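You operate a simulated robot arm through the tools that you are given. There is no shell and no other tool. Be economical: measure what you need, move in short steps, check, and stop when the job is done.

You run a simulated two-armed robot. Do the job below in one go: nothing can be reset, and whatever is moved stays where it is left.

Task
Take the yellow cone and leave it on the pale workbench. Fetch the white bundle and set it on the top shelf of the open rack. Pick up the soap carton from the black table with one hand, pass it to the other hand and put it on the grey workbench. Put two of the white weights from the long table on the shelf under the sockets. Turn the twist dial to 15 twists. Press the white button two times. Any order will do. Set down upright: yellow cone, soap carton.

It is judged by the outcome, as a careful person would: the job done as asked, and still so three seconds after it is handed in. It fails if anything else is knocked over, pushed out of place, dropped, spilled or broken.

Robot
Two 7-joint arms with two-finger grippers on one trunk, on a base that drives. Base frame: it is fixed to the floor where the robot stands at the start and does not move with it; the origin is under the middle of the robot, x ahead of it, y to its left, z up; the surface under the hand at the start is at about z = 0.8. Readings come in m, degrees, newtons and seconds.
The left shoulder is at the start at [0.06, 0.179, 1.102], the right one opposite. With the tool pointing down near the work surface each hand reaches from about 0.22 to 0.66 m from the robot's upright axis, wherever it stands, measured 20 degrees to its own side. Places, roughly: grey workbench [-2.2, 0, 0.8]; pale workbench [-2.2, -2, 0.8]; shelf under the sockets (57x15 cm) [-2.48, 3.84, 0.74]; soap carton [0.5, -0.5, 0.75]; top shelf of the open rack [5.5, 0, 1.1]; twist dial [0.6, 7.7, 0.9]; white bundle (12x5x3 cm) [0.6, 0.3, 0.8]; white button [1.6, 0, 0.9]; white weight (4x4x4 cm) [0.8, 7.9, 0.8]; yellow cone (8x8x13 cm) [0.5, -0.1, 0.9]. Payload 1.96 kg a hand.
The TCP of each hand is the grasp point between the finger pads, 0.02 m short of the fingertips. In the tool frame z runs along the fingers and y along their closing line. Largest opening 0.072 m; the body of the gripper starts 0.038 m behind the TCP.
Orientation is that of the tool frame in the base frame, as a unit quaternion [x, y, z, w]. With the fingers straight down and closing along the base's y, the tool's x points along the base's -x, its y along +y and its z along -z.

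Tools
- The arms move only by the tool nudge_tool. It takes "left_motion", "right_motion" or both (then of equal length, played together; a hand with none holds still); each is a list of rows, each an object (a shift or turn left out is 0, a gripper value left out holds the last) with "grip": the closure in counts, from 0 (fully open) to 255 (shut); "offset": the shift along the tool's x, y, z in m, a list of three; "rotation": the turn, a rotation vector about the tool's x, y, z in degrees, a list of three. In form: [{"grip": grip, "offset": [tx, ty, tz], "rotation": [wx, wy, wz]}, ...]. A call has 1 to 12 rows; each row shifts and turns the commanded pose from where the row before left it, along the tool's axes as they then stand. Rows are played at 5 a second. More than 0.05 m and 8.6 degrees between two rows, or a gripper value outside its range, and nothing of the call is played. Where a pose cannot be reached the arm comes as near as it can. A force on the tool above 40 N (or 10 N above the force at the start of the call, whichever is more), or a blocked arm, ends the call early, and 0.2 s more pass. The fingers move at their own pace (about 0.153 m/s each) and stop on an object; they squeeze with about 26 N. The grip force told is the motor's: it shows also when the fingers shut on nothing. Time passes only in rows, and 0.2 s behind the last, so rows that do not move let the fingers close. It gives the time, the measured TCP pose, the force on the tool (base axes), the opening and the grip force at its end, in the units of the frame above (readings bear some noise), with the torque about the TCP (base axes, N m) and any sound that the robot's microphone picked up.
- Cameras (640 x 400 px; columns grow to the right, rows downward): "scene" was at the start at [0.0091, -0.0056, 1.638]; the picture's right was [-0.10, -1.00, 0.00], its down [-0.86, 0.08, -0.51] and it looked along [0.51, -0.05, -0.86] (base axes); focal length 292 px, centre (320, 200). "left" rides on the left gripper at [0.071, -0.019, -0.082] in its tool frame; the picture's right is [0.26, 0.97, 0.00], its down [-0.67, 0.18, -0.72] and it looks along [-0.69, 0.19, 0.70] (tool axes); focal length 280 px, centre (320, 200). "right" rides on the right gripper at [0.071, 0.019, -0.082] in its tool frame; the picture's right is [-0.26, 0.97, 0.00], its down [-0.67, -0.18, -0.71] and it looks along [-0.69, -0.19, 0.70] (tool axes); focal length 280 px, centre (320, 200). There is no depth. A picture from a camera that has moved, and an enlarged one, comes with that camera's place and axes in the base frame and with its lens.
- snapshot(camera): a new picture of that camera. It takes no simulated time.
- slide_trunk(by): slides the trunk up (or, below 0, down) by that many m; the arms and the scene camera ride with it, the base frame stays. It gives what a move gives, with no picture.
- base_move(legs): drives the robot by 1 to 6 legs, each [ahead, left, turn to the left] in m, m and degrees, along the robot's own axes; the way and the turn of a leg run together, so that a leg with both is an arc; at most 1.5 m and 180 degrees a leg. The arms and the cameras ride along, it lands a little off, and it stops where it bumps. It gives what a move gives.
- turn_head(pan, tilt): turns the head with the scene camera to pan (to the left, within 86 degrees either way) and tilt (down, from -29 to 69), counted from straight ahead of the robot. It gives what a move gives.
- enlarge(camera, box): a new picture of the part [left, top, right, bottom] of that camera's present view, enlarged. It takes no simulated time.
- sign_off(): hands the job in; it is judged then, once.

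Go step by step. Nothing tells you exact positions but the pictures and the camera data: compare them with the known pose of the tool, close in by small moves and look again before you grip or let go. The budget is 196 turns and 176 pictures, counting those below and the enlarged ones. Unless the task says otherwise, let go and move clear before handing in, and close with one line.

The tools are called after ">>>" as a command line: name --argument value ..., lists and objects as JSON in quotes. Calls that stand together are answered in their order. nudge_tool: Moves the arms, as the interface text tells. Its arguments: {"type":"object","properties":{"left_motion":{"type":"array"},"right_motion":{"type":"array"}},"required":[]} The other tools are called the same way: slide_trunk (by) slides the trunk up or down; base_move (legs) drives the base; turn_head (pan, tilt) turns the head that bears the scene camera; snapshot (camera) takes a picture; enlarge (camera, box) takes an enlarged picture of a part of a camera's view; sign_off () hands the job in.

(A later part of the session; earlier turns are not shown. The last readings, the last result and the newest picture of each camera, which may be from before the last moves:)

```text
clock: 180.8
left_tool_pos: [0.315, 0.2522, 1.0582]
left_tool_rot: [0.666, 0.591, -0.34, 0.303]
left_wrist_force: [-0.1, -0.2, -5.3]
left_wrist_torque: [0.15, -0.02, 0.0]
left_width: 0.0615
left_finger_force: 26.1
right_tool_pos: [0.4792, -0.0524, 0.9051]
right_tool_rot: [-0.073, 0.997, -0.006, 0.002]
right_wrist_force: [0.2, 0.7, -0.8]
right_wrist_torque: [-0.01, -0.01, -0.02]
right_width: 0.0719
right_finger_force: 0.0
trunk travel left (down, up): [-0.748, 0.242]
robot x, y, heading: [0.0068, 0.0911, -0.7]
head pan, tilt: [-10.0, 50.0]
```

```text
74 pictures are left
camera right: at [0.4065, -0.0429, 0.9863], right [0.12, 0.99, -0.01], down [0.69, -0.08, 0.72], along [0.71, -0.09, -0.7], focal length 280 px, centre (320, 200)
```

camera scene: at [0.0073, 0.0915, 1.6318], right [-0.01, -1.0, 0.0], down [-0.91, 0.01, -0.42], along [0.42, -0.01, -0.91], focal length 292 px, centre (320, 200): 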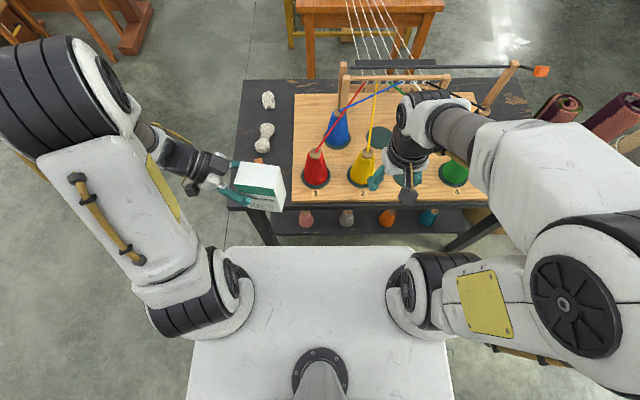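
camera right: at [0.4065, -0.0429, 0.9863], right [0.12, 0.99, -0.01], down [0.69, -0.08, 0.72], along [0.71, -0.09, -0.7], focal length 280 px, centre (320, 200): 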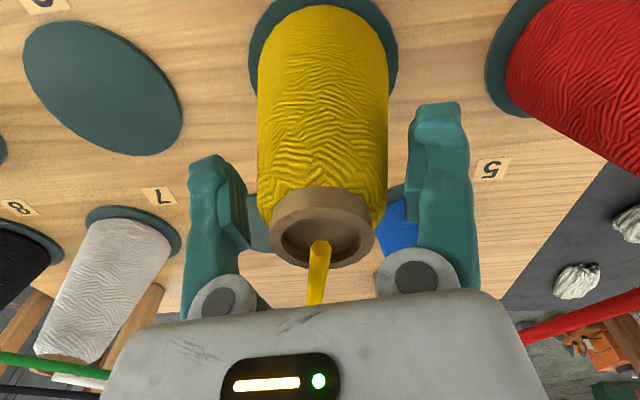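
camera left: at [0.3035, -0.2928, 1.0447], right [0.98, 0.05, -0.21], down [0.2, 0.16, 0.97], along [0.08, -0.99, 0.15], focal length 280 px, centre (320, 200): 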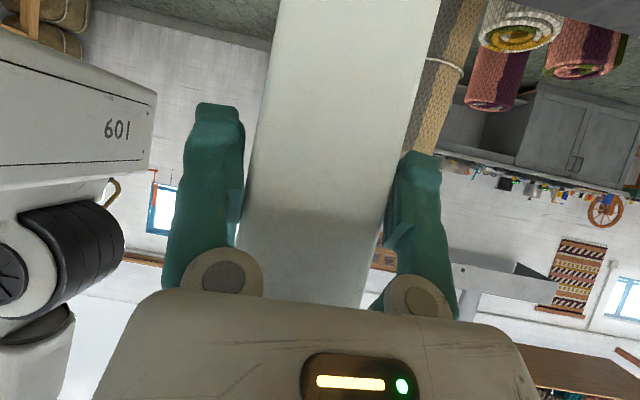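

The neck is well between the fingers. Closing and lifting slightly.

>>> nudge_tool --right_motion '[{"offset": [0, 0, 0.004], "grip": 255}, {}, {}, {}, {"offset": [0, 0, -0.02]}, {}]'

>>> snapshot --camera "right"

>>> snapshot --camera "left"

```text
clock: 181.7
left_tool_pos: [0.3128, 0.2515, 1.0591]
left_tool_rot: [0.666, 0.591, -0.339, 0.303]
left_wrist_force: [-0.6, -0.4, -5.8]
left_wrist_torque: [0.19, -0.01, 0.0]
left_width: 0.0617
left_finger_force: 26.3
right_tool_pos: [0.479, -0.0514, 0.9048]
right_tool_rot: [-0.072, 0.997, -0.006, 0.006]
right_wrist_force: [-4.9, 0.5, 21.0]
right_wrist_torque: [0.01, 0.76, -0.04]
right_width: 0.0516
right_finger_force: 26.4
trunk travel left (down, up): [-0.748, 0.242]
robot x, y, heading: [0.0066, 0.0928, -0.7]
head pan, tilt: [-10.0, 50.0]
stopped in row 4 (right hand): the force on the tool passed its limit at 41 N (the readings are from after the stop); the commanded pose is now the measured one
```

```text
73 pictures are left
camera right: at [0.4057, -0.0422, 0.985], right [0.12, 0.99, -0.01], down [0.69, -0.08, 0.72], along [0.72, -0.1, -0.69], focal length 280 px, centre (320, 200)
```

right: 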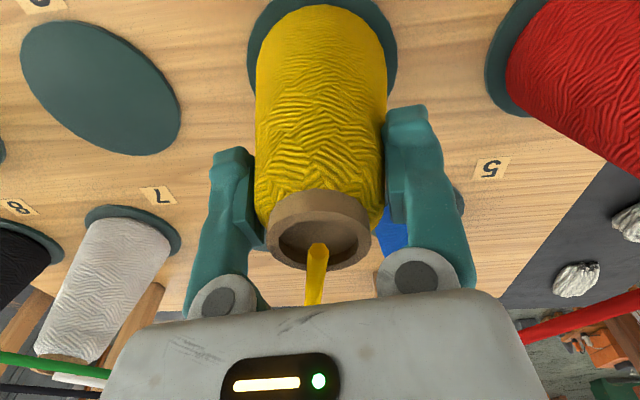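

```text
72 pictures are left
camera left: at [0.3066, 0.3617, 1.0493], right [0.98, 0.04, -0.21], down [0.2, 0.16, 0.97], along [0.07, -0.99, 0.15], focal length 280 px, centre (320, 200)
```

left: 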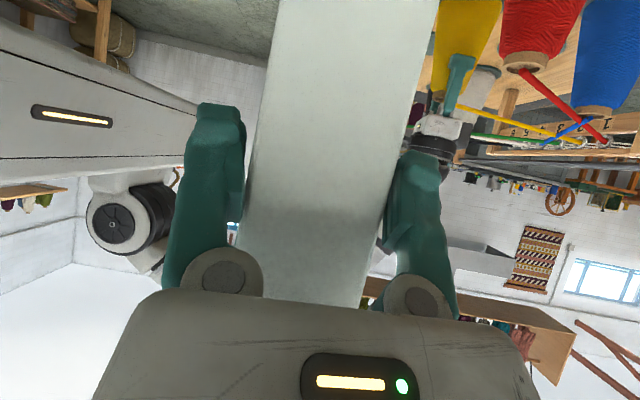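

Gripped (5.2 cm). The taper pushed against the board, which tripped the limit. Now lifting.

>>> nudge_tool --right_motion '[{"offset": [0, 0, -0.01]}, {"offset": [0, 0, -0.015]}, {}]'

>>> snapshot --camera "right"

>>> enlarge --camera "left" --box '[400, 0, 640, 150]'

```text
clock: 182.5
left_tool_pos: [0.3161, 0.252, 1.0578]
left_tool_rot: [0.665, 0.592, -0.34, 0.302]
left_wrist_force: [0.5, -1.2, -4.9]
left_wrist_torque: [0.19, -0.04, 0.01]
left_width: 0.0612
left_finger_force: 26.0
right_tool_pos: [0.4819, -0.0518, 0.9264]
right_tool_rot: [-0.071, 0.997, -0.006, 0.003]
right_wrist_force: [0.4, -0.3, -2.4]
right_wrist_torque: [0.01, 0.0, -0.01]
right_width: 0.0517
right_finger_force: 25.9
trunk travel left (down, up): [-0.748, 0.242]
robot x, y, heading: [0.002, 0.0882, -0.6]
head pan, tilt: [-10.0, 50.0]
```

```text
71 pictures are left
camera right: at [0.4094, -0.042, 1.008], right [0.12, 0.99, -0.01], down [0.69, -0.08, 0.72], along [0.72, -0.09, -0.69], focal length 280 px, centre (320, 200)
```

right: 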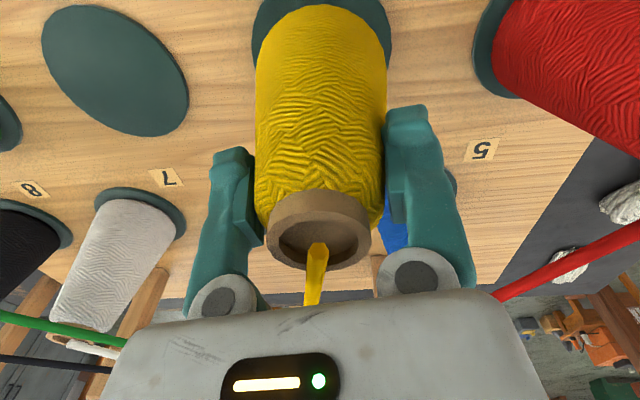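

```text
2.67 times, centred on (520, 75) of left
camera zoom: at [0.3104, 0.3612, 1.0485], right [0.98, 0.04, -0.21], down [0.2, 0.16, 0.97], along [0.07, -0.99, 0.15], focal length 748 px, centre (-213, 533)
```

zoom: 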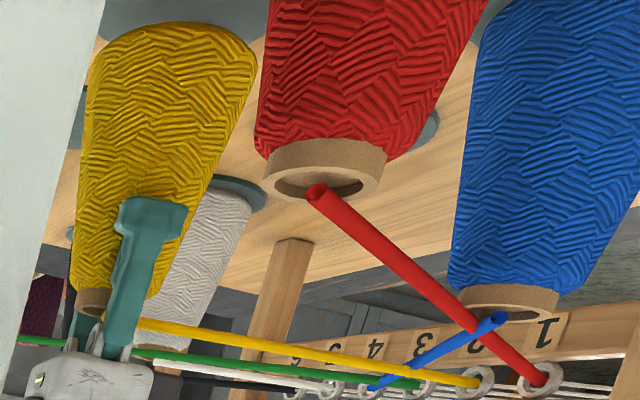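

The cone is lifted freely and the yarn follows. I'll raise it a little and pull straight back off the board.

>>> nudge_tool --right_motion '[{"offset": [0, 0, -0.03]}, {"offset": [0, 0, -0.02]}, {"offset": [0.04, 0.006, 0]}, {"offset": [0.04, 0.006, 0]}, {"offset": [0.04, 0.006, -0.01]}, {"offset": [0.04, 0.006, -0.02]}, {"offset": [0.02, 0, -0.03]}, {}]'

>>> turn_head --pan 0 --tilt 60

>>> snapshot --camera "scene"

```text
clock: 184.3
left_tool_pos: [0.3168, 0.2516, 1.0576]
left_tool_rot: [0.666, 0.591, -0.341, 0.302]
left_wrist_force: [0.4, 0.7, -5.0]
left_wrist_torque: [0.17, -0.06, -0.01]
left_width: 0.061
left_finger_force: 26.3
right_tool_pos: [0.2993, -0.0539, 1.0366]
right_tool_rot: [-0.071, 0.997, -0.006, 0.003]
right_wrist_force: [0.1, -0.3, -1.6]
right_wrist_torque: [0.02, 0.02, 0.03]
right_width: 0.0516
right_finger_force: 26.3
trunk travel left (down, up): [-0.748, 0.242]
robot x, y, heading: [0.0022, 0.0937, -0.7]
head pan, tilt: [-10.0, 50.0]
```

```text
clock: 185.0
left_tool_pos: [0.3144, 0.2513, 1.0599]
left_tool_rot: [0.665, 0.592, -0.339, 0.303]
left_wrist_force: [0.0, 0.4, -4.8]
left_wrist_torque: [0.19, -0.04, 0.02]
left_width: 0.0608
left_finger_force: 26.5
right_tool_pos: [0.2993, -0.0544, 1.0348]
right_tool_rot: [-0.071, 0.997, -0.006, 0.005]
right_wrist_force: [0.5, 0.0, -1.8]
right_wrist_torque: [-0.02, -0.03, 0.02]
right_width: 0.0514
right_finger_force: 25.7
trunk travel left (down, up): [-0.748, 0.242]
robot x, y, heading: [0.0046, 0.0895, -0.7]
head pan, tilt: [0.0, 60.0]
```

```text
69 pictures are left
camera scene: at [0.0134, 0.0915, 1.6374], right [-0.01, -1.0, 0.0], down [-0.87, 0.01, -0.5], along [0.5, -0.01, -0.87], focal length 292 px, centre (320, 200)
```

scene: 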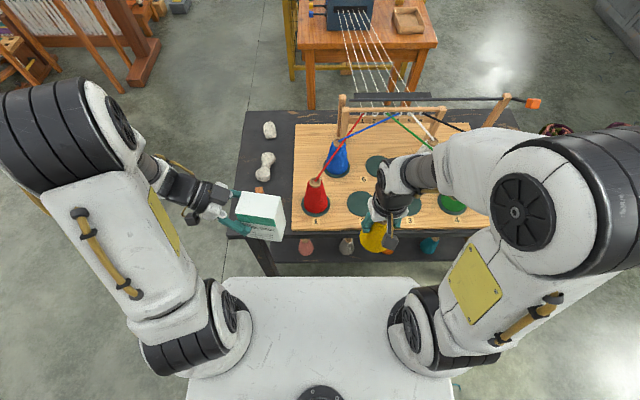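

The cone is free and its yarn detached cleanly; the soap is still held. Driving back, turning around, and going toward the grey bench.

>>> base_move --legs '[[-0.45, 0, 0], [0, 0, 180], [0.7, 0, 0]]'

>>> turn_head --pan 0 --tilt 30

>>> snapshot --camera "scene"

```text
clock: 198.5
left_tool_pos: [-1.4686, -0.0276, 1.0584]
left_tool_rot: [-0.581, 0.674, 0.298, 0.345]
left_wrist_force: [0.0, -0.7, -4.5]
left_wrist_torque: [-0.15, 0.02, 0.01]
left_width: 0.0601
left_finger_force: 25.9
right_tool_pos: [-1.4456, 0.2759, 1.0361]
right_tool_rot: [0.998, 0.059, -0.004, -0.006]
right_wrist_force: [-0.1, 0.1, -2.4]
right_wrist_torque: [-0.03, -0.02, -0.03]
right_width: 0.0512
right_finger_force: 26.4
trunk travel left (down, up): [-0.748, 0.242]
robot x, y, heading: [-1.1525, 0.1207, 177.6]
head pan, tilt: [0.0, 60.0]
```

```text
clock: 199.5
left_tool_pos: [-1.4692, -0.0285, 1.0582]
left_tool_rot: [-0.581, 0.675, 0.297, 0.344]
left_wrist_force: [-0.2, -0.9, -4.6]
left_wrist_torque: [-0.19, 0.05, 0.02]
left_width: 0.0601
left_finger_force: 25.7
right_tool_pos: [-1.4452, 0.2776, 1.0367]
right_tool_rot: [0.998, 0.058, -0.004, -0.006]
right_wrist_force: [-0.2, 0.9, -2.2]
right_wrist_torque: [-0.01, -0.05, -0.02]
right_width: 0.0513
right_finger_force: 26.0
trunk travel left (down, up): [-0.748, 0.242]
robot x, y, heading: [-1.1561, 0.1269, 177.4]
head pan, tilt: [0.0, 30.0]
```

```text
68 pictures are left
camera scene: at [-1.1835, 0.1264, 1.6793], right [0.04, 1.0, 0.0], down [0.5, -0.02, -0.87], along [-0.86, 0.04, -0.5], focal length 292 px, centre (320, 200)
```

scene: 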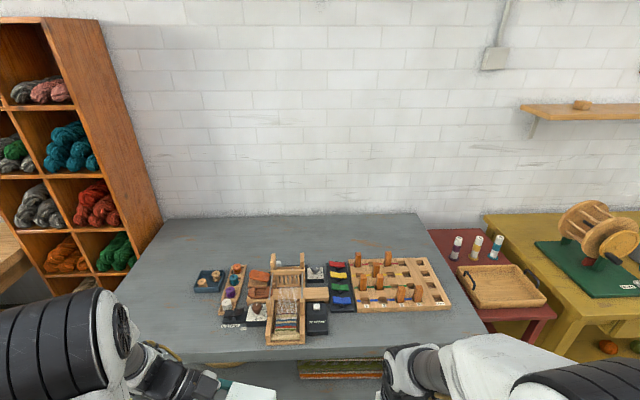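

The grey bench's front edge is at x≈−1.73, and its left-front corner (x≈−1.86, y≈−0.34) is free. I'll raise the cone hand, shift left, and drive up to the bench.

>>> nudge_tool --right_motion '[{"offset": [0, 0, -0.03]}, {"offset": [0, 0, -0.03]}, {"offset": [0, 0, -0.02]}]'

>>> base_move --legs '[[0, 0.33, 2.5], [0.23, 0, 0]]'

>>> turn_head --pan 25 --tilt 50

>>> snapshot --camera "scene"

```text
clock: 200.3
left_tool_pos: [-1.4699, -0.0272, 1.0577]
left_tool_rot: [-0.581, 0.674, 0.298, 0.344]
left_wrist_force: [0.2, 0.3, -4.7]
left_wrist_torque: [-0.14, 0.04, -0.02]
left_width: 0.06
left_finger_force: 26.3
right_tool_pos: [-1.4424, 0.277, 1.1165]
right_tool_rot: [0.998, 0.058, -0.003, -0.006]
right_wrist_force: [0.1, -0.1, -2.1]
right_wrist_torque: [0.0, 0.04, 0.03]
right_width: 0.0514
right_finger_force: 26.1
trunk travel left (down, up): [-0.748, 0.242]
robot x, y, heading: [-1.1555, 0.1248, 177.4]
head pan, tilt: [0.0, 30.0]
```

```text
clock: 203.8
left_tool_pos: [-1.702, -0.3631, 1.0584]
left_tool_rot: [-0.596, 0.662, 0.305, 0.337]
left_wrist_force: [-0.3, 0.3, -4.4]
left_wrist_torque: [-0.19, 0.03, 0.01]
left_width: 0.0597
left_finger_force: 26.5
right_tool_pos: [-1.6886, -0.0573, 1.1159]
right_tool_rot: [0.997, 0.079, -0.004, -0.006]
right_wrist_force: [-0.5, 0.5, -1.3]
right_wrist_torque: [0.03, -0.02, 0.02]
right_width: 0.0512
right_finger_force: 25.7
trunk travel left (down, up): [-0.748, 0.242]
robot x, y, heading: [-1.3897, -0.2009, -180.0]
head pan, tilt: [0.0, 30.0]
```

```text
clock: 204.7
left_tool_pos: [-1.7013, -0.3624, 1.0572]
left_tool_rot: [-0.596, 0.661, 0.305, 0.337]
left_wrist_force: [0.3, -0.4, -5.1]
left_wrist_torque: [-0.17, 0.08, 0.01]
left_width: 0.0598
left_finger_force: 25.7
right_tool_pos: [-1.6878, -0.0586, 1.1159]
right_tool_rot: [0.997, 0.079, -0.005, -0.006]
right_wrist_force: [-0.8, -0.5, -1.7]
right_wrist_torque: [0.02, 0.0, -0.01]
right_width: 0.0511
right_finger_force: 25.5
trunk travel left (down, up): [-0.748, 0.242]
robot x, y, heading: [-1.3936, -0.1973, -180.0]
head pan, tilt: [25.0, 50.0]
```

```text
67 pictures are left
camera scene: at [-1.4013, -0.2293, 1.6499], right [-0.42, 0.91, 0.0], down [0.69, 0.32, -0.64], along [-0.58, -0.27, -0.77], focal length 292 px, centre (320, 200)
```

scene: 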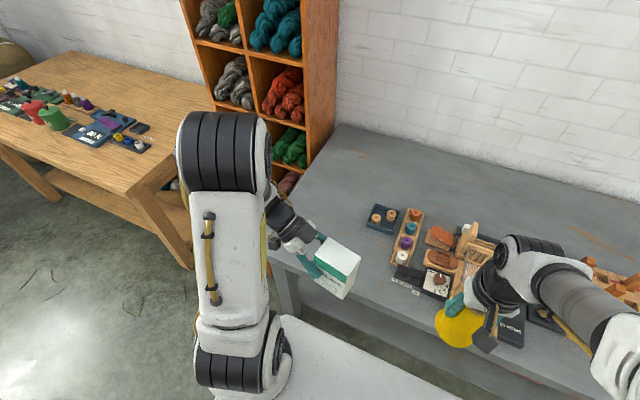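

The left-front area is clear. Extending the soap forward over the spot and lowering the trunk most of the way.

>>> nudge_tool --left_motion '[{"offset": [0.0047, 0.0363, -0.0065]}, {"offset": [0.0047, 0.0363, -0.0065]}, {"offset": [0.0047, 0.0363, -0.0065]}, {"offset": [0.0047, 0.0363, -0.0065]}, {}]'

>>> slide_trunk --by -0.12

>>> snapshot --camera "scene"

```text
clock: 205.9
left_tool_pos: [-1.8495, -0.3779, 1.0587]
left_tool_rot: [-0.596, 0.661, 0.306, 0.337]
left_wrist_force: [-0.2, 0.4, -5.6]
left_wrist_torque: [-0.17, 0.05, -0.02]
left_width: 0.0598
left_finger_force: 26.4
right_tool_pos: [-1.6861, -0.0574, 1.1161]
right_tool_rot: [0.997, 0.078, -0.005, -0.006]
right_wrist_force: [0.4, 0.0, -1.6]
right_wrist_torque: [0.0, 0.04, -0.01]
right_width: 0.051
right_finger_force: 25.9
trunk travel left (down, up): [-0.748, 0.242]
robot x, y, heading: [-1.3949, -0.1966, -179.7]
head pan, tilt: [25.0, 50.0]
```

```text
clock: 207.4
left_tool_pos: [-1.8491, -0.3787, 0.9391]
left_tool_rot: [-0.596, 0.661, 0.305, 0.338]
left_wrist_force: [-0.4, 1.0, -4.1]
left_wrist_torque: [-0.17, 0.05, 0.03]
left_width: 0.0597
left_finger_force: 26.1
right_tool_pos: [-1.688, -0.0578, 0.9972]
right_tool_rot: [0.997, 0.079, -0.005, -0.006]
right_wrist_force: [0.5, -0.3, -2.7]
right_wrist_torque: [0.01, 0.01, 0.0]
right_width: 0.0511
right_finger_force: 26.2
trunk travel left (down, up): [-0.628, 0.362]
robot x, y, heading: [-1.392, -0.1996, -180.3]
head pan, tilt: [25.0, 50.0]
```

```text
66 pictures are left
camera scene: at [-1.4017, -0.2294, 1.5299], right [-0.42, 0.91, 0.0], down [0.69, 0.32, -0.64], along [-0.58, -0.27, -0.77], focal length 292 px, centre (320, 200)
```

scene: 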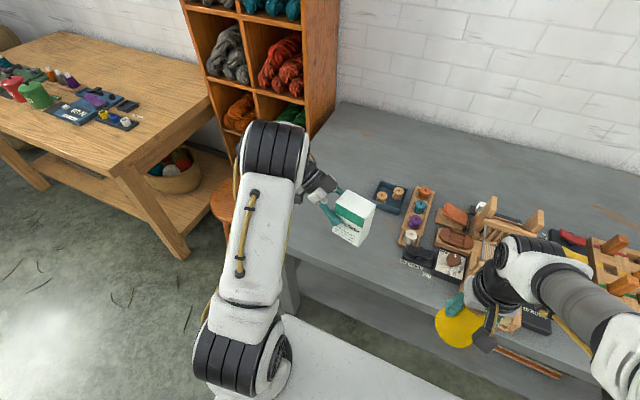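

Clear. Lowering the carton vertically in small steps until it touches.

>>> nudge_tool --left_motion '[{"offset": [0.0121, 0, 0.0088]}, {"offset": [0.0121, 0, 0.0088]}, {"offset": [0.0049, 0, 0.0035]}, {}]'

>>> enlarge --camera "scene" --box '[280, 150, 440, 270]'

```text
clock: 208.4
left_tool_pos: [-1.8496, -0.3781, 0.9023]
left_tool_rot: [-0.595, 0.662, 0.304, 0.339]
left_wrist_force: [-0.2, 0.1, -4.3]
left_wrist_torque: [-0.19, 0.06, -0.02]
left_width: 0.0596
left_finger_force: 26.0
right_tool_pos: [-1.6877, -0.0569, 0.9963]
right_tool_rot: [0.997, 0.078, -0.004, -0.005]
right_wrist_force: [-0.1, 0.0, -2.3]
right_wrist_torque: [0.01, 0.01, 0.02]
right_width: 0.0511
right_finger_force: 25.6
trunk travel left (down, up): [-0.628, 0.362]
robot x, y, heading: [-1.3924, -0.2023, -180.1]
head pan, tilt: [25.0, 50.0]
```

```text
3.33 times, centred on (360, 210) of scene
camera zoom: at [-1.4019, -0.2294, 1.5299], right [-0.42, 0.91, 0.0], down [0.69, 0.32, -0.64], along [-0.58, -0.27, -0.77], focal length 972 px, centre (187, 167)
```

zoom: 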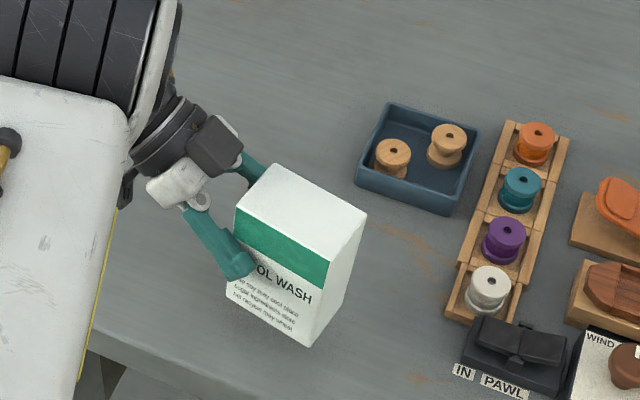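

>>> nudge_tool --left_motion '[{"offset": [0.0032, 0, 0.0023]}, {"offset": [0.0032, 0, 0.0023]}, {}]'

```text
clock: 209.2
left_tool_pos: [-1.85, -0.3772, 0.8939]
left_tool_rot: [-0.595, 0.662, 0.305, 0.338]
left_wrist_force: [-1.0, 0.0, -5.6]
left_wrist_torque: [-0.19, 0.07, -0.04]
left_width: 0.0594
left_finger_force: 25.5
right_tool_pos: [-1.6888, -0.0565, 0.9972]
right_tool_rot: [0.997, 0.078, -0.004, -0.006]
right_wrist_force: [-0.6, -0.2, -1.8]
right_wrist_torque: [0.03, -0.01, 0.04]
right_width: 0.0513
right_finger_force: 26.3
trunk travel left (down, up): [-0.628, 0.362]
robot x, y, heading: [-1.3917, -0.2023, -179.8]
head pan, tilt: [25.0, 50.0]
```

No contact yet; continuing in small steps.

>>> nudge_tool --left_motion '[{"offset": [0.0032, 0, 0.0023]}, {"offset": [0.0032, 0, 0.0023]}, {}]'

>>> nudge_tool --left_motion '[{"offset": [0.0024, 0, 0.0018]}, {}]'

```text
clock: 210.0
left_tool_pos: [-1.8504, -0.3788, 0.8866]
left_tool_rot: [-0.596, 0.661, 0.305, 0.337]
left_wrist_force: [0.0, 0.1, -4.2]
left_wrist_torque: [-0.19, 0.05, -0.01]
left_width: 0.0595
left_finger_force: 26.1
right_tool_pos: [-1.6887, -0.0571, 0.996]
right_tool_rot: [0.997, 0.079, -0.003, -0.005]
right_wrist_force: [-0.2, 0.3, -1.9]
right_wrist_torque: [-0.01, 0.02, 0.0]
right_width: 0.0515
right_finger_force: 25.6
trunk travel left (down, up): [-0.628, 0.362]
robot x, y, heading: [-1.3884, -0.1977, -180.1]
head pan, tilt: [25.0, 50.0]
```

```text
clock: 210.6
left_tool_pos: [-1.8502, -0.3789, 0.8834]
left_tool_rot: [-0.596, 0.662, 0.304, 0.338]
left_wrist_force: [0.2, -0.5, -5.2]
left_wrist_torque: [-0.14, 0.03, 0.02]
left_width: 0.0596
left_finger_force: 25.7
right_tool_pos: [-1.6879, -0.0569, 0.9968]
right_tool_rot: [0.997, 0.078, -0.005, -0.006]
right_wrist_force: [-1.0, -0.3, -2.8]
right_wrist_torque: [0.0, 0.03, 0.0]
right_width: 0.051
right_finger_force: 25.4
trunk travel left (down, up): [-0.628, 0.362]
robot x, y, heading: [-1.3933, -0.1965, -180.1]
head pan, tilt: [25.0, 50.0]
```

>>> nudge_tool --left_motion '[{"offset": [0.004, 0, 0.0029]}, {"offset": [0.004, 0, 0.0029]}, {}]'

>>> enlarge --camera "scene" --box '[280, 150, 440, 270]'

```text
clock: 211.4
left_tool_pos: [-1.8509, -0.3785, 0.8745]
left_tool_rot: [-0.596, 0.662, 0.304, 0.338]
left_wrist_force: [0.4, -0.5, -4.8]
left_wrist_torque: [-0.2, 0.07, 0.03]
left_width: 0.0592
left_finger_force: 25.6
right_tool_pos: [-1.6877, -0.0578, 0.9967]
right_tool_rot: [0.997, 0.079, -0.005, -0.005]
right_wrist_force: [0.0, 0.2, -1.9]
right_wrist_torque: [0.04, 0.0, 0.0]
right_width: 0.0513
right_finger_force: 26.3
trunk travel left (down, up): [-0.628, 0.362]
robot x, y, heading: [-1.3941, -0.1973, -180.2]
head pan, tilt: [25.0, 50.0]
```

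```text
3.33 times, centred on (360, 210) of scene
camera zoom: at [-1.4019, -0.2294, 1.5299], right [-0.42, 0.91, 0.0], down [0.69, 0.32, -0.64], along [-0.58, -0.27, -0.77], focal length 972 px, centre (187, 167)
```

zoom: 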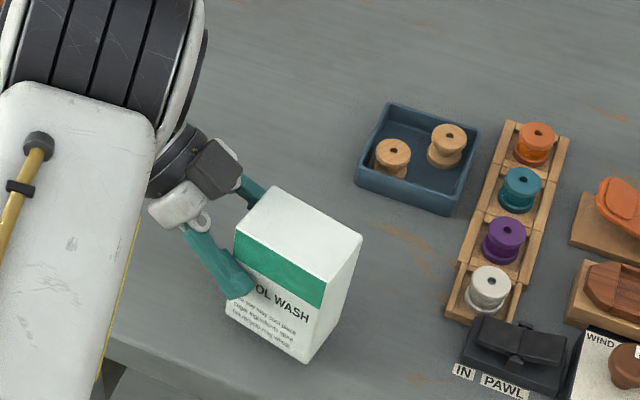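

>>> nudge_tool --left_motion '[{"offset": [0.004, 0, 0.0029]}, {"offset": [0.004, 0, 0.0029]}, {}]'

>>> nudge_tool --left_motion '[{"offset": [0.003, 0, 0.0022]}, {"offset": [0.003, 0, 0.0022]}, {}]'

```text
clock: 212.2
left_tool_pos: [-1.8501, -0.3795, 0.8654]
left_tool_rot: [-0.596, 0.662, 0.305, 0.338]
left_wrist_force: [0.8, 0.3, -4.8]
left_wrist_torque: [-0.16, 0.04, 0.01]
left_width: 0.0594
left_finger_force: 26.7
right_tool_pos: [-1.6872, -0.0575, 0.9957]
right_tool_rot: [0.997, 0.078, -0.004, -0.006]
right_wrist_force: [-0.3, -0.8, -1.0]
right_wrist_torque: [-0.02, 0.01, 0.04]
right_width: 0.0512
right_finger_force: 26.6
trunk travel left (down, up): [-0.628, 0.362]
robot x, y, heading: [-1.394, -0.1961, -179.9]
head pan, tilt: [25.0, 50.0]
```

```text
clock: 213.0
left_tool_pos: [-1.8495, -0.3794, 0.8581]
left_tool_rot: [-0.596, 0.661, 0.308, 0.336]
left_wrist_force: [-2.0, -8.0, 23.0]
left_wrist_torque: [0.43, 0.06, 0.24]
left_width: 0.0588
left_finger_force: 25.8
right_tool_pos: [-1.687, -0.0571, 0.9975]
right_tool_rot: [0.997, 0.079, -0.005, -0.007]
right_wrist_force: [-0.8, 0.6, -2.3]
right_wrist_torque: [-0.03, -0.03, -0.01]
right_width: 0.0513
right_finger_force: 25.8
trunk travel left (down, up): [-0.628, 0.362]
robot x, y, heading: [-1.3932, -0.1988, -179.7]
head pan, tilt: [25.0, 50.0]
```

Contact (bench top is about 0.76). Releasing and backing out along the tool axis.

>>> nudge_tool --left_motion '[{"offset": [-0.0016, 0, -0.0012]}, {"grip": 0}, {}, {}, {"offset": [0, 0, -0.015]}, {"offset": [0, 0, -0.03]}, {"offset": [0, 0, -0.04]}, {"offset": [0, 0, -0.04]}]'

>>> snapshot --camera "scene"

```text
clock: 214.8
left_tool_pos: [-1.8603, -0.4808, 0.9319]
left_tool_rot: [-0.596, 0.661, 0.305, 0.338]
left_wrist_force: [-0.2, -1.3, -0.8]
left_wrist_torque: [0.02, -0.01, 0.04]
left_width: 0.0721
left_finger_force: 0.1
right_tool_pos: [-1.6868, -0.056, 0.9966]
right_tool_rot: [0.997, 0.078, -0.004, -0.007]
right_wrist_force: [-0.5, -0.9, -1.9]
right_wrist_torque: [-0.02, -0.06, 0.02]
right_width: 0.0511
right_finger_force: 26.0
trunk travel left (down, up): [-0.628, 0.362]
robot x, y, heading: [-1.392, -0.1975, -180.0]
head pan, tilt: [25.0, 50.0]
```

```text
63 pictures are left
camera scene: at [-1.4013, -0.2301, 1.5299], right [-0.42, 0.91, 0.0], down [0.69, 0.32, -0.64], along [-0.58, -0.27, -0.77], focal length 292 px, centre (320, 200)
```

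scene: 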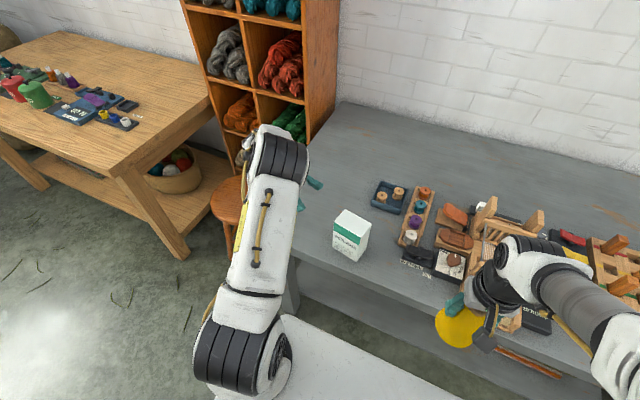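

The soap stands upright on the grey bench. Retracting the left hand, raising the trunk, and driving sideways to the pale bench.

>>> nudge_tool --left_motion '[{"offset": [-0.0243, 0, -0.0175]}, {"offset": [-0.0243, 0, -0.0175]}, {"offset": [-0.0243, 0, -0.0175]}, {"offset": [0, -0.04, 0]}, {"offset": [0, -0.04, 0]}, {"offset": [0, -0.04, 0]}, {"offset": [0, -0.04, 0]}]'

>>> slide_trunk --by 0.12

>>> base_move --legs '[[-0.2, 0, 0], [0, 1.29, 0], [0.12, 0, 0]]'

>>> turn_head --pan 0 --tilt 45

>>> snapshot --camera "scene"

```text
clock: 216.4
left_tool_pos: [-1.6999, -0.4964, 1.0219]
left_tool_rot: [-0.596, 0.662, 0.305, 0.338]
left_wrist_force: [-0.8, 1.2, 0.0]
left_wrist_torque: [-0.02, -0.03, -0.02]
left_width: 0.072
left_finger_force: 0.0
right_tool_pos: [-1.6862, -0.0583, 0.9959]
right_tool_rot: [0.997, 0.079, -0.004, -0.006]
right_wrist_force: [0.7, -0.1, -2.0]
right_wrist_torque: [-0.01, 0.01, 0.0]
right_width: 0.051
right_finger_force: 25.8
trunk travel left (down, up): [-0.628, 0.362]
robot x, y, heading: [-1.3933, -0.2, -179.9]
head pan, tilt: [25.0, 50.0]
```

```text
clock: 217.9
left_tool_pos: [-1.7021, -0.4967, 1.1428]
left_tool_rot: [-0.597, 0.661, 0.305, 0.337]
left_wrist_force: [0.8, -0.2, 1.6]
left_wrist_torque: [0.02, 0.01, -0.01]
left_width: 0.0722
left_finger_force: 0.1
right_tool_pos: [-1.6878, -0.0574, 1.1164]
right_tool_rot: [0.997, 0.078, -0.003, -0.005]
right_wrist_force: [0.1, 0.1, -2.7]
right_wrist_torque: [-0.02, 0.01, 0.01]
right_width: 0.0512
right_finger_force: 26.1
trunk travel left (down, up): [-0.748, 0.242]
robot x, y, heading: [-1.3922, -0.1974, -180.1]
head pan, tilt: [25.0, 50.0]
```

```text
clock: 226.4
left_tool_pos: [-1.6134, -1.7867, 1.1414]
left_tool_rot: [-0.599, 0.659, 0.306, 0.336]
left_wrist_force: [0.6, 0.5, 0.0]
left_wrist_torque: [-0.02, 0.05, 0.0]
left_width: 0.0721
left_finger_force: 0.1
right_tool_pos: [-1.6025, -1.3495, 1.1168]
right_tool_rot: [0.996, 0.083, -0.003, -0.006]
right_wrist_force: [0.0, -0.1, -2.5]
right_wrist_torque: [0.01, -0.01, 0.02]
right_width: 0.0508
right_finger_force: 25.8
trunk travel left (down, up): [-0.748, 0.242]
robot x, y, heading: [-1.3078, -1.4841, -179.2]
head pan, tilt: [25.0, 50.0]
```

```text
clock: 227.3
left_tool_pos: [-1.6125, -1.7877, 1.1415]
left_tool_rot: [-0.599, 0.659, 0.306, 0.336]
left_wrist_force: [-1.3, 0.2, 0.1]
left_wrist_torque: [-0.03, -0.01, 0.03]
left_width: 0.0719
left_finger_force: 0.1
right_tool_pos: [-1.6021, -1.3494, 1.1173]
right_tool_rot: [0.996, 0.083, -0.004, -0.006]
right_wrist_force: [-0.5, 0.1, -2.0]
right_wrist_torque: [-0.01, -0.01, -0.01]
right_width: 0.0507
right_finger_force: 26.1
trunk travel left (down, up): [-0.748, 0.242]
robot x, y, heading: [-1.3086, -1.4847, -179.4]
head pan, tilt: [0.0, 45.0]
```

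```text
62 pictures are left
camera scene: at [-1.3265, -1.4864, 1.6568], right [-0.01, 1.0, 0.0], down [0.71, 0.01, -0.71], along [-0.71, -0.01, -0.71], focal length 292 px, centre (320, 200)
```

scene: 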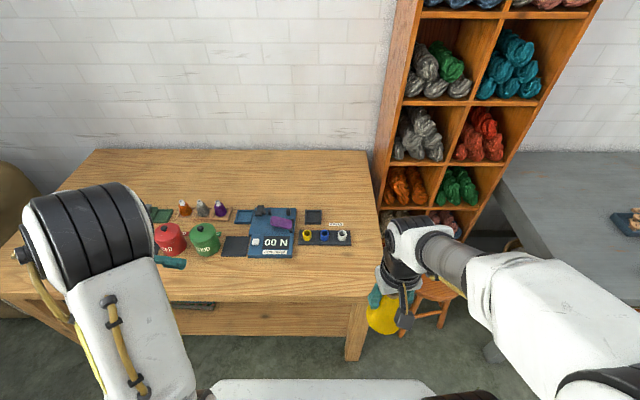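

The bench's near-right front area (about x −1.85, y −1.44) is clear. I'll shift slightly, extend the cone over it and lower partway.

>>> base_move --legs '[[0.1, 0.09, 0]]'

>>> nudge_tool --right_motion '[{"offset": [-0.035, -0.006, 0.01]}, {"offset": [-0.035, -0.006, 0.03]}, {"offset": [-0.035, -0.006, 0.03]}, {"offset": [-0.035, -0.006, 0.03]}, {"offset": [-0.008, 0, 0.04]}, {"offset": [0, 0, 0.04]}, {}]'

>>> snapshot --camera "scene"

```text
clock: 228.6
left_tool_pos: [-1.7114, -1.8805, 1.1415]
left_tool_rot: [-0.599, 0.659, 0.306, 0.336]
left_wrist_force: [0.0, -0.3, 0.2]
left_wrist_torque: [-0.02, 0.03, 0.02]
left_width: 0.0723
left_finger_force: 0.1
right_tool_pos: [-1.7027, -1.442, 1.117]
right_tool_rot: [0.997, 0.083, -0.004, -0.005]
right_wrist_force: [-0.1, 0.5, -0.9]
right_wrist_torque: [0.01, 0.0, -0.03]
right_width: 0.0509
right_finger_force: 26.1
trunk travel left (down, up): [-0.748, 0.242]
robot x, y, heading: [-1.4066, -1.5818, -179.5]
head pan, tilt: [0.0, 45.0]
```

```text
clock: 230.2
left_tool_pos: [-1.7136, -1.8818, 1.1411]
left_tool_rot: [-0.599, 0.659, 0.306, 0.336]
left_wrist_force: [1.2, -0.4, -0.2]
left_wrist_torque: [0.01, 0.0, 0.01]
left_width: 0.0717
left_finger_force: 0.1
right_tool_pos: [-1.8529, -1.4413, 0.9373]
right_tool_rot: [0.996, 0.084, -0.004, -0.006]
right_wrist_force: [0.2, -0.8, -1.7]
right_wrist_torque: [-0.01, 0.04, -0.01]
right_width: 0.0509
right_finger_force: 25.4
trunk travel left (down, up): [-0.748, 0.242]
robot x, y, heading: [-1.4044, -1.5809, -179.5]
head pan, tilt: [0.0, 45.0]
```

```text
61 pictures are left
camera scene: at [-1.426, -1.5796, 1.6568], right [-0.01, 1.0, 0.0], down [0.71, 0.01, -0.71], along [-0.71, -0.01, -0.71], focal length 292 px, centre (320, 200)
```

scene: 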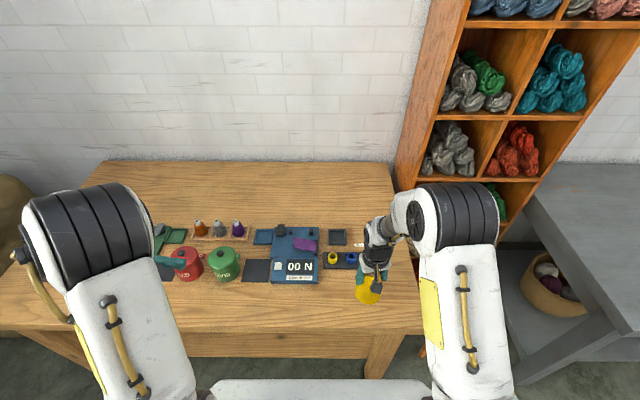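

The cone hangs over free bench surface. Lowering in small steps to contact.

>>> nudge_tool --right_motion '[{"offset": [0, 0, 0.015]}, {"offset": [0, 0, 0.015]}, {"offset": [0, 0, 0.008]}, {}]'

>>> nudge_tool --right_motion '[{"offset": [0, 0, 0.005]}, {"offset": [0, 0, 0.005]}, {}]'

>>> nudge_tool --right_motion '[{"offset": [0, 0, 0.004]}, {"offset": [0, 0, 0.004]}, {}]'

```text
clock: 231.2
left_tool_pos: [-1.7127, -1.8808, 1.1418]
left_tool_rot: [-0.599, 0.659, 0.307, 0.336]
left_wrist_force: [0.9, 0.5, -0.1]
left_wrist_torque: [-0.02, 0.0, -0.01]
left_width: 0.0718
left_finger_force: 0.2
right_tool_pos: [-1.8551, -1.44, 0.9011]
right_tool_rot: [0.996, 0.084, -0.005, -0.005]
right_wrist_force: [0.4, -1.3, -1.8]
right_wrist_torque: [-0.02, 0.0, -0.03]
right_width: 0.051
right_finger_force: 25.6
trunk travel left (down, up): [-0.748, 0.242]
robot x, y, heading: [-1.4067, -1.5789, -179.2]
head pan, tilt: [0.0, 45.0]
```

```text
clock: 232.0
left_tool_pos: [-1.7124, -1.8811, 1.1424]
left_tool_rot: [-0.599, 0.66, 0.306, 0.336]
left_wrist_force: [-0.1, 0.2, -1.1]
left_wrist_torque: [0.02, 0.0, 0.01]
left_width: 0.0721
left_finger_force: 0.1
right_tool_pos: [-1.8553, -1.4407, 0.8898]
right_tool_rot: [0.996, 0.084, -0.005, -0.006]
right_wrist_force: [-0.1, 0.3, -1.0]
right_wrist_torque: [0.04, -0.02, -0.02]
right_width: 0.051
right_finger_force: 26.5
trunk travel left (down, up): [-0.748, 0.242]
robot x, y, heading: [-1.4063, -1.5777, -179.1]
head pan, tilt: [0.0, 45.0]
```

```text
clock: 232.8
left_tool_pos: [-1.7131, -1.8821, 1.1422]
left_tool_rot: [-0.598, 0.66, 0.306, 0.336]
left_wrist_force: [0.0, 0.2, 0.6]
left_wrist_torque: [0.01, -0.01, 0.04]
left_width: 0.0719
left_finger_force: 0.2
right_tool_pos: [-1.8558, -1.4411, 0.8834]
right_tool_rot: [0.996, 0.084, -0.005, -0.006]
right_wrist_force: [0.5, 1.8, 7.6]
right_wrist_torque: [-0.3, 0.12, -0.01]
right_width: 0.0509
right_finger_force: 26.4
trunk travel left (down, up): [-0.748, 0.242]
robot x, y, heading: [-1.4075, -1.5825, -179.4]
head pan, tilt: [0.0, 45.0]
```

Contact. Pressing a touch, releasing, and rising straight up.

>>> nudge_tool --right_motion '[{"offset": [0, 0, 0.002]}, {"grip": 120}, {"grip": 0}, {}, {"offset": [0, 0, -0.03]}, {"offset": [0, 0, -0.04]}, {"offset": [0, 0, -0.04]}, {"offset": [0, 0, -0.04]}, {"offset": [0.04, 0.006, -0.02]}, {"offset": [0.045, 0.006, 0]}, {"offset": [0.045, 0.006, 0]}, {}]'

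>>> enlarge --camera "scene" --box '[240, 200, 440, 340]'

```text
clock: 235.4
left_tool_pos: [-1.7137, -1.883, 1.1412]
left_tool_rot: [-0.599, 0.658, 0.307, 0.337]
left_wrist_force: [-0.4, 0.3, 0.2]
left_wrist_torque: [-0.01, 0.0, -0.01]
left_width: 0.072
left_finger_force: 0.0
right_tool_pos: [-1.7221, -1.437, 1.0478]
right_tool_rot: [0.996, 0.084, -0.003, -0.007]
right_wrist_force: [0.2, 0.7, 0.4]
right_wrist_torque: [-0.01, 0.0, 0.02]
right_width: 0.0721
right_finger_force: 0.0
trunk travel left (down, up): [-0.748, 0.242]
robot x, y, heading: [-1.408, -1.5823, -179.3]
head pan, tilt: [0.0, 45.0]
```

```text
2.86 times, centred on (340, 270) of scene
camera zoom: at [-1.4275, -1.5797, 1.6568], right [-0.01, 1.0, 0.0], down [0.71, 0.01, -0.71], along [-0.71, -0.01, -0.71], focal length 834 px, centre (263, 0)
```

zoom: 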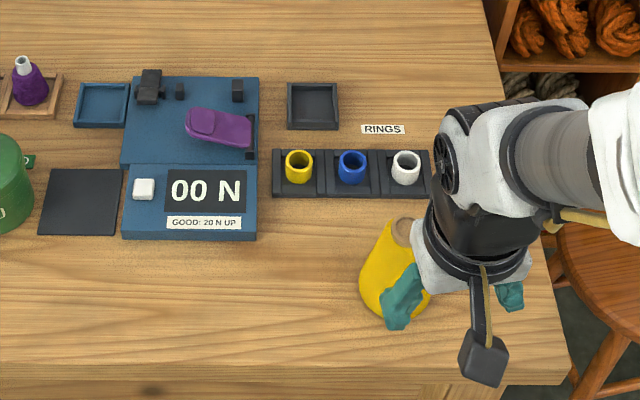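

The cone stands upright on the pale bench. Now to the black table's left side for the white bundle: backing off, turning, and driving around.

>>> base_move --legs '[[-0.5, 0, 0], [0, 0, 179.4], [0, 1.2, 0], [0, 1.2, 0], [1.0, 0, 0]]'

>>> turn_head --pan 0 --tilt 30

>>> snapshot --camera "scene"

```text
clock: 261.9
left_tool_pos: [0.3407, 1.1538, 1.1415]
left_tool_rot: [0.657, 0.601, -0.336, 0.308]
left_wrist_force: [-0.2, -0.3, 0.5]
left_wrist_torque: [-0.02, -0.02, -0.04]
left_width: 0.0723
left_finger_force: 0.1
right_tool_pos: [0.3511, 0.7094, 1.048]
right_tool_rot: [-0.086, 0.996, -0.005, 0.004]
right_wrist_force: [0.1, -0.3, 0.0]
right_wrist_torque: [-0.02, 0.03, 0.03]
right_width: 0.072
right_finger_force: 0.0
trunk travel left (down, up): [-0.748, 0.242]
robot x, y, heading: [0.0396, 0.851, 0.5]
head pan, tilt: [0.0, 45.0]
```

```text
clock: 262.6
left_tool_pos: [0.3406, 1.1542, 1.1421]
left_tool_rot: [0.658, 0.6, -0.336, 0.307]
left_wrist_force: [0.8, -0.2, 0.5]
left_wrist_torque: [0.01, -0.02, 0.02]
left_width: 0.0721
left_finger_force: 0.1
right_tool_pos: [0.3513, 0.7099, 1.0477]
right_tool_rot: [-0.085, 0.996, -0.006, 0.004]
right_wrist_force: [0.1, -0.8, -0.5]
right_wrist_torque: [0.0, 0.01, -0.03]
right_width: 0.0721
right_finger_force: 0.1
trunk travel left (down, up): [-0.748, 0.242]
robot x, y, heading: [0.0354, 0.8503, 0.8]
head pan, tilt: [0.0, 30.0]
```

```text
59 pictures are left
camera scene: at [0.0687, 0.8524, 1.6794], right [0.01, -1.0, 0.0], down [-0.5, -0.01, -0.87], along [0.87, 0.01, -0.5], focal length 292 px, centre (320, 200)
```

scene: 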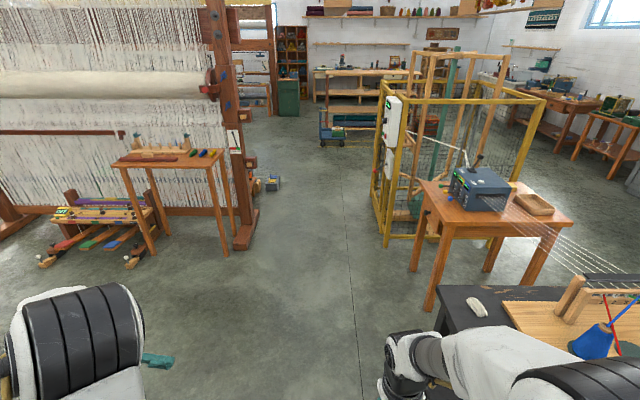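

There's a clear corridor to the left of the table. Driving up beside the bundle and turning to face it.

>>> base_move --legs '[[0.68, 0, 0], [0, 0, -91]]'

>>> turn_head --pan 0 --tilt 60

>>> snapshot --camera "scene"

>>> snapshot --camera "right"

```text
clock: 270.2
left_tool_pos: [1.0364, 0.5664, 1.1419]
left_tool_rot: [0.89, -0.029, -0.454, -0.014]
left_wrist_force: [-0.5, 0.3, 0.1]
left_wrist_torque: [0.03, -0.01, 0.0]
left_width: 0.0722
left_finger_force: 0.1
right_tool_pos: [0.5937, 0.5442, 1.048]
right_tool_rot: [0.633, 0.774, -0.007, -0.001]
right_wrist_force: [-0.6, -0.1, -0.1]
right_wrist_torque: [0.0, -0.04, 0.01]
right_width: 0.0718
right_finger_force: 0.1
trunk travel left (down, up): [-0.748, 0.242]
robot x, y, heading: [0.7242, 0.8625, -87.8]
head pan, tilt: [0.0, 30.0]
```

```text
clock: 271.2
left_tool_pos: [1.0361, 0.5656, 1.1421]
left_tool_rot: [0.89, -0.028, -0.455, -0.014]
left_wrist_force: [0.0, -0.3, -0.7]
left_wrist_torque: [-0.01, 0.0, 0.01]
left_width: 0.0718
left_finger_force: 0.0
right_tool_pos: [0.5916, 0.5448, 1.0481]
right_tool_rot: [0.633, 0.774, -0.007, -0.001]
right_wrist_force: [-0.2, -0.3, 0.3]
right_wrist_torque: [0.01, -0.01, 0.04]
right_width: 0.0719
right_finger_force: 0.1
trunk travel left (down, up): [-0.748, 0.242]
robot x, y, heading: [0.724, 0.8601, -87.3]
head pan, tilt: [0.0, 60.0]
```

```text
58 pictures are left
camera scene: at [0.7284, 0.8564, 1.6374], right [-1.0, -0.04, 0.0], down [-0.04, 0.86, -0.5], along [0.02, -0.5, -0.87], focal length 292 px, centre (320, 200)
```

scene: 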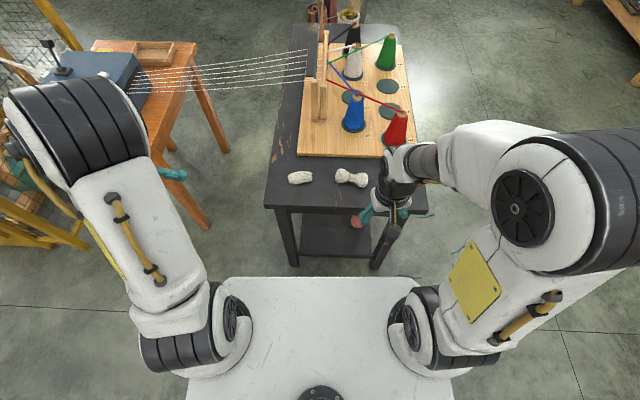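

```text
57 pictures are left
camera right: at [0.5996, 0.6182, 1.1287], right [1.0, -0.07, -0.01], down [-0.04, -0.69, 0.72], along [-0.06, -0.72, -0.69], focal length 280 px, centre (320, 200)
```

right: 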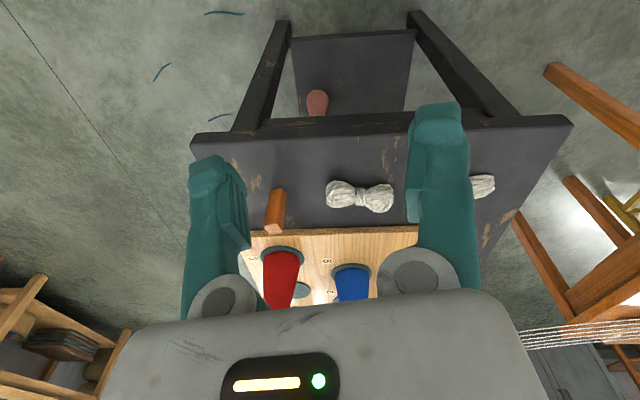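

The bundle lies at about (0.64, 0.262), long side along x. I'll yaw the right hand so it closes across the bundle's waist, then move above it.

>>> nudge_tool --right_motion '[{"rotation": [0, 0, -8.6]}, {"rotation": [0, 0, -8.6]}, {"rotation": [0, 0, -8.6]}, {"rotation": [0, 0, -8.6]}, {"rotation": [0, 0, -8.6]}, {"rotation": [0, 0, -8.6]}, {"rotation": [0, 0, -8.6]}, {"rotation": [0, 0, -8.6]}, {"rotation": [0, 0, -8.6]}]'

>>> nudge_tool --right_motion '[{"offset": [-0.008, -0.04, 0.01]}, {"offset": [-0.008, -0.04, 0.02]}, {"offset": [-0.008, -0.04, 0.025]}, {"offset": [-0.008, -0.04, 0.025]}, {"offset": [-0.008, -0.04, 0.025]}, {"offset": [-0.008, -0.04, 0.025]}, {"offset": [0, -0.04, 0.02]}, {}]'

>>> snapshot --camera "right"

```text
clock: 273.2
left_tool_pos: [1.0369, 0.5664, 1.1413]
left_tool_rot: [0.89, -0.029, -0.454, -0.014]
left_wrist_force: [0.1, 0.7, 1.0]
left_wrist_torque: [0.0, 0.05, 0.01]
left_width: 0.072
left_finger_force: 0.1
right_tool_pos: [0.5924, 0.5453, 1.0476]
right_tool_rot: [0.009, 1.0, -0.006, -0.005]
right_wrist_force: [0.3, 0.4, 0.1]
right_wrist_torque: [0.01, -0.02, -0.05]
right_width: 0.0721
right_finger_force: 0.0
trunk travel left (down, up): [-0.748, 0.242]
robot x, y, heading: [0.7289, 0.861, -87.6]
head pan, tilt: [0.0, 60.0]
```

```text
clock: 275.0
left_tool_pos: [1.0375, 0.5674, 1.1414]
left_tool_rot: [0.89, -0.027, -0.455, -0.013]
left_wrist_force: [0.8, 0.9, 0.4]
left_wrist_torque: [-0.05, -0.01, 0.0]
left_width: 0.0721
left_finger_force: 0.1
right_tool_pos: [0.6342, 0.2603, 0.9018]
right_tool_rot: [0.011, 1.0, -0.004, -0.006]
right_wrist_force: [-0.1, -0.4, 0.6]
right_wrist_torque: [-0.02, 0.01, 0.01]
right_width: 0.0721
right_finger_force: 0.0
trunk travel left (down, up): [-0.748, 0.242]
robot x, y, heading: [0.7248, 0.8608, -87.5]
head pan, tilt: [0.0, 60.0]
```

```text
56 pictures are left
camera right: at [0.5645, 0.2817, 0.9834], right [0.28, 0.96, -0.01], down [0.68, -0.19, 0.71], along [0.68, -0.21, -0.7], focal length 280 px, centre (320, 200)
```

right: 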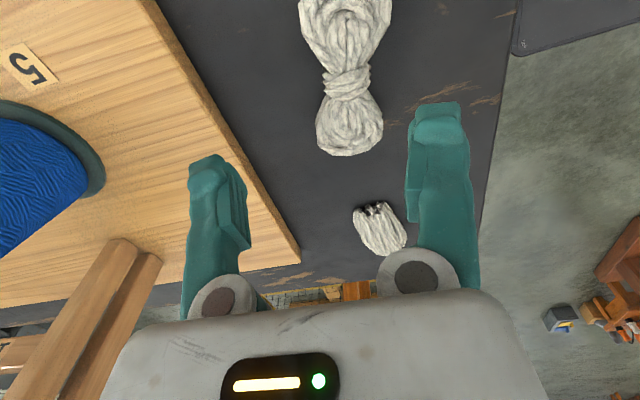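

The bundle's waist is at (0.654, 0.273). Adjusting and descending around it.

>>> nudge_tool --right_motion '[{"offset": [-0.02, 0.013, 0.02]}, {"offset": [0, 0, 0.04]}, {"offset": [0, 0, 0.035]}, {"offset": [0, 0, 0.015]}, {}]'

>>> snapshot --camera "right"

```text
clock: 276.0
left_tool_pos: [1.0377, 0.5679, 1.1417]
left_tool_rot: [0.889, -0.029, -0.456, -0.014]
left_wrist_force: [0.3, -0.4, -0.1]
left_wrist_torque: [0.03, 0.02, -0.05]
left_width: 0.0723
left_finger_force: 0.0
right_tool_pos: [0.6551, 0.2722, 0.7973]
right_tool_rot: [0.01, 1.0, -0.004, -0.005]
right_wrist_force: [-0.7, 14.6, 18.6]
right_wrist_torque: [1.07, -0.08, 0.11]
right_width: 0.0721
right_finger_force: 0.4
trunk travel left (down, up): [-0.748, 0.242]
robot x, y, heading: [0.7263, 0.8624, -87.9]
head pan, tilt: [0.0, 60.0]
stopped in row 5 (right hand): the force on the tool passed its limit at 43 N (the readings are from after the stop); the commanded pose is now the measured one
```

```text
55 pictures are left
camera right: at [0.585, 0.2941, 0.8797], right [0.28, 0.96, -0.01], down [0.68, -0.19, 0.71], along [0.68, -0.21, -0.71], focal length 280 px, centre (320, 200)
```

right: 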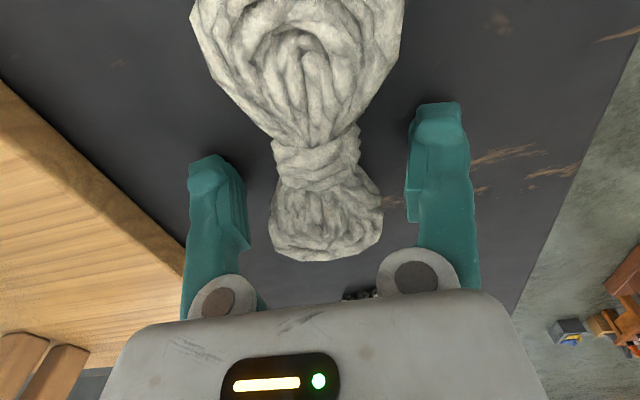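

Fingertips reached the table with the waist between them. Lifting 3 mm, closing, then lifting.

>>> nudge_tool --right_motion '[{"offset": [0, 0, -0.004]}, {"grip": 255}, {}, {}, {"offset": [0, 0, -0.02]}, {"offset": [0, 0, -0.04]}, {"offset": [0, 0, -0.04]}, {}]'

>>> snapshot --camera "right"

```text
clock: 277.8
left_tool_pos: [1.0354, 0.565, 1.1411]
left_tool_rot: [0.89, -0.029, -0.455, -0.015]
left_wrist_force: [-0.1, -0.5, -0.6]
left_wrist_torque: [0.0, -0.01, -0.02]
left_width: 0.072
left_finger_force: 0.1
right_tool_pos: [0.6558, 0.2712, 0.9004]
right_tool_rot: [0.011, 1.0, -0.005, -0.006]
right_wrist_force: [0.6, 0.4, 0.3]
right_wrist_torque: [0.05, -0.03, 0.02]
right_width: 0.053
right_finger_force: 26.2
trunk travel left (down, up): [-0.748, 0.242]
robot x, y, heading: [0.7271, 0.864, -87.6]
head pan, tilt: [0.0, 60.0]
```

```text
54 pictures are left
camera right: at [0.5867, 0.2934, 0.9825], right [0.28, 0.96, -0.01], down [0.68, -0.19, 0.71], along [0.68, -0.21, -0.7], focal length 280 px, centre (320, 200)
```

right: 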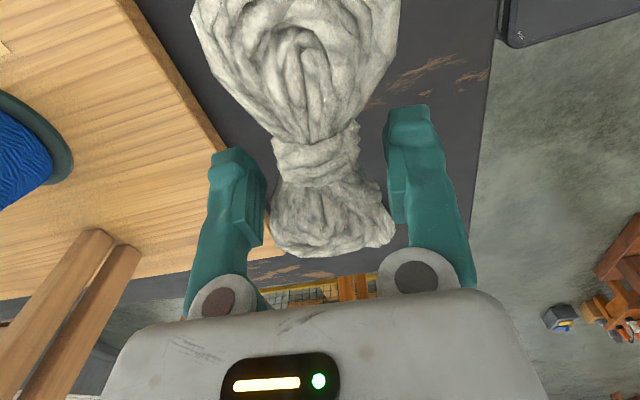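

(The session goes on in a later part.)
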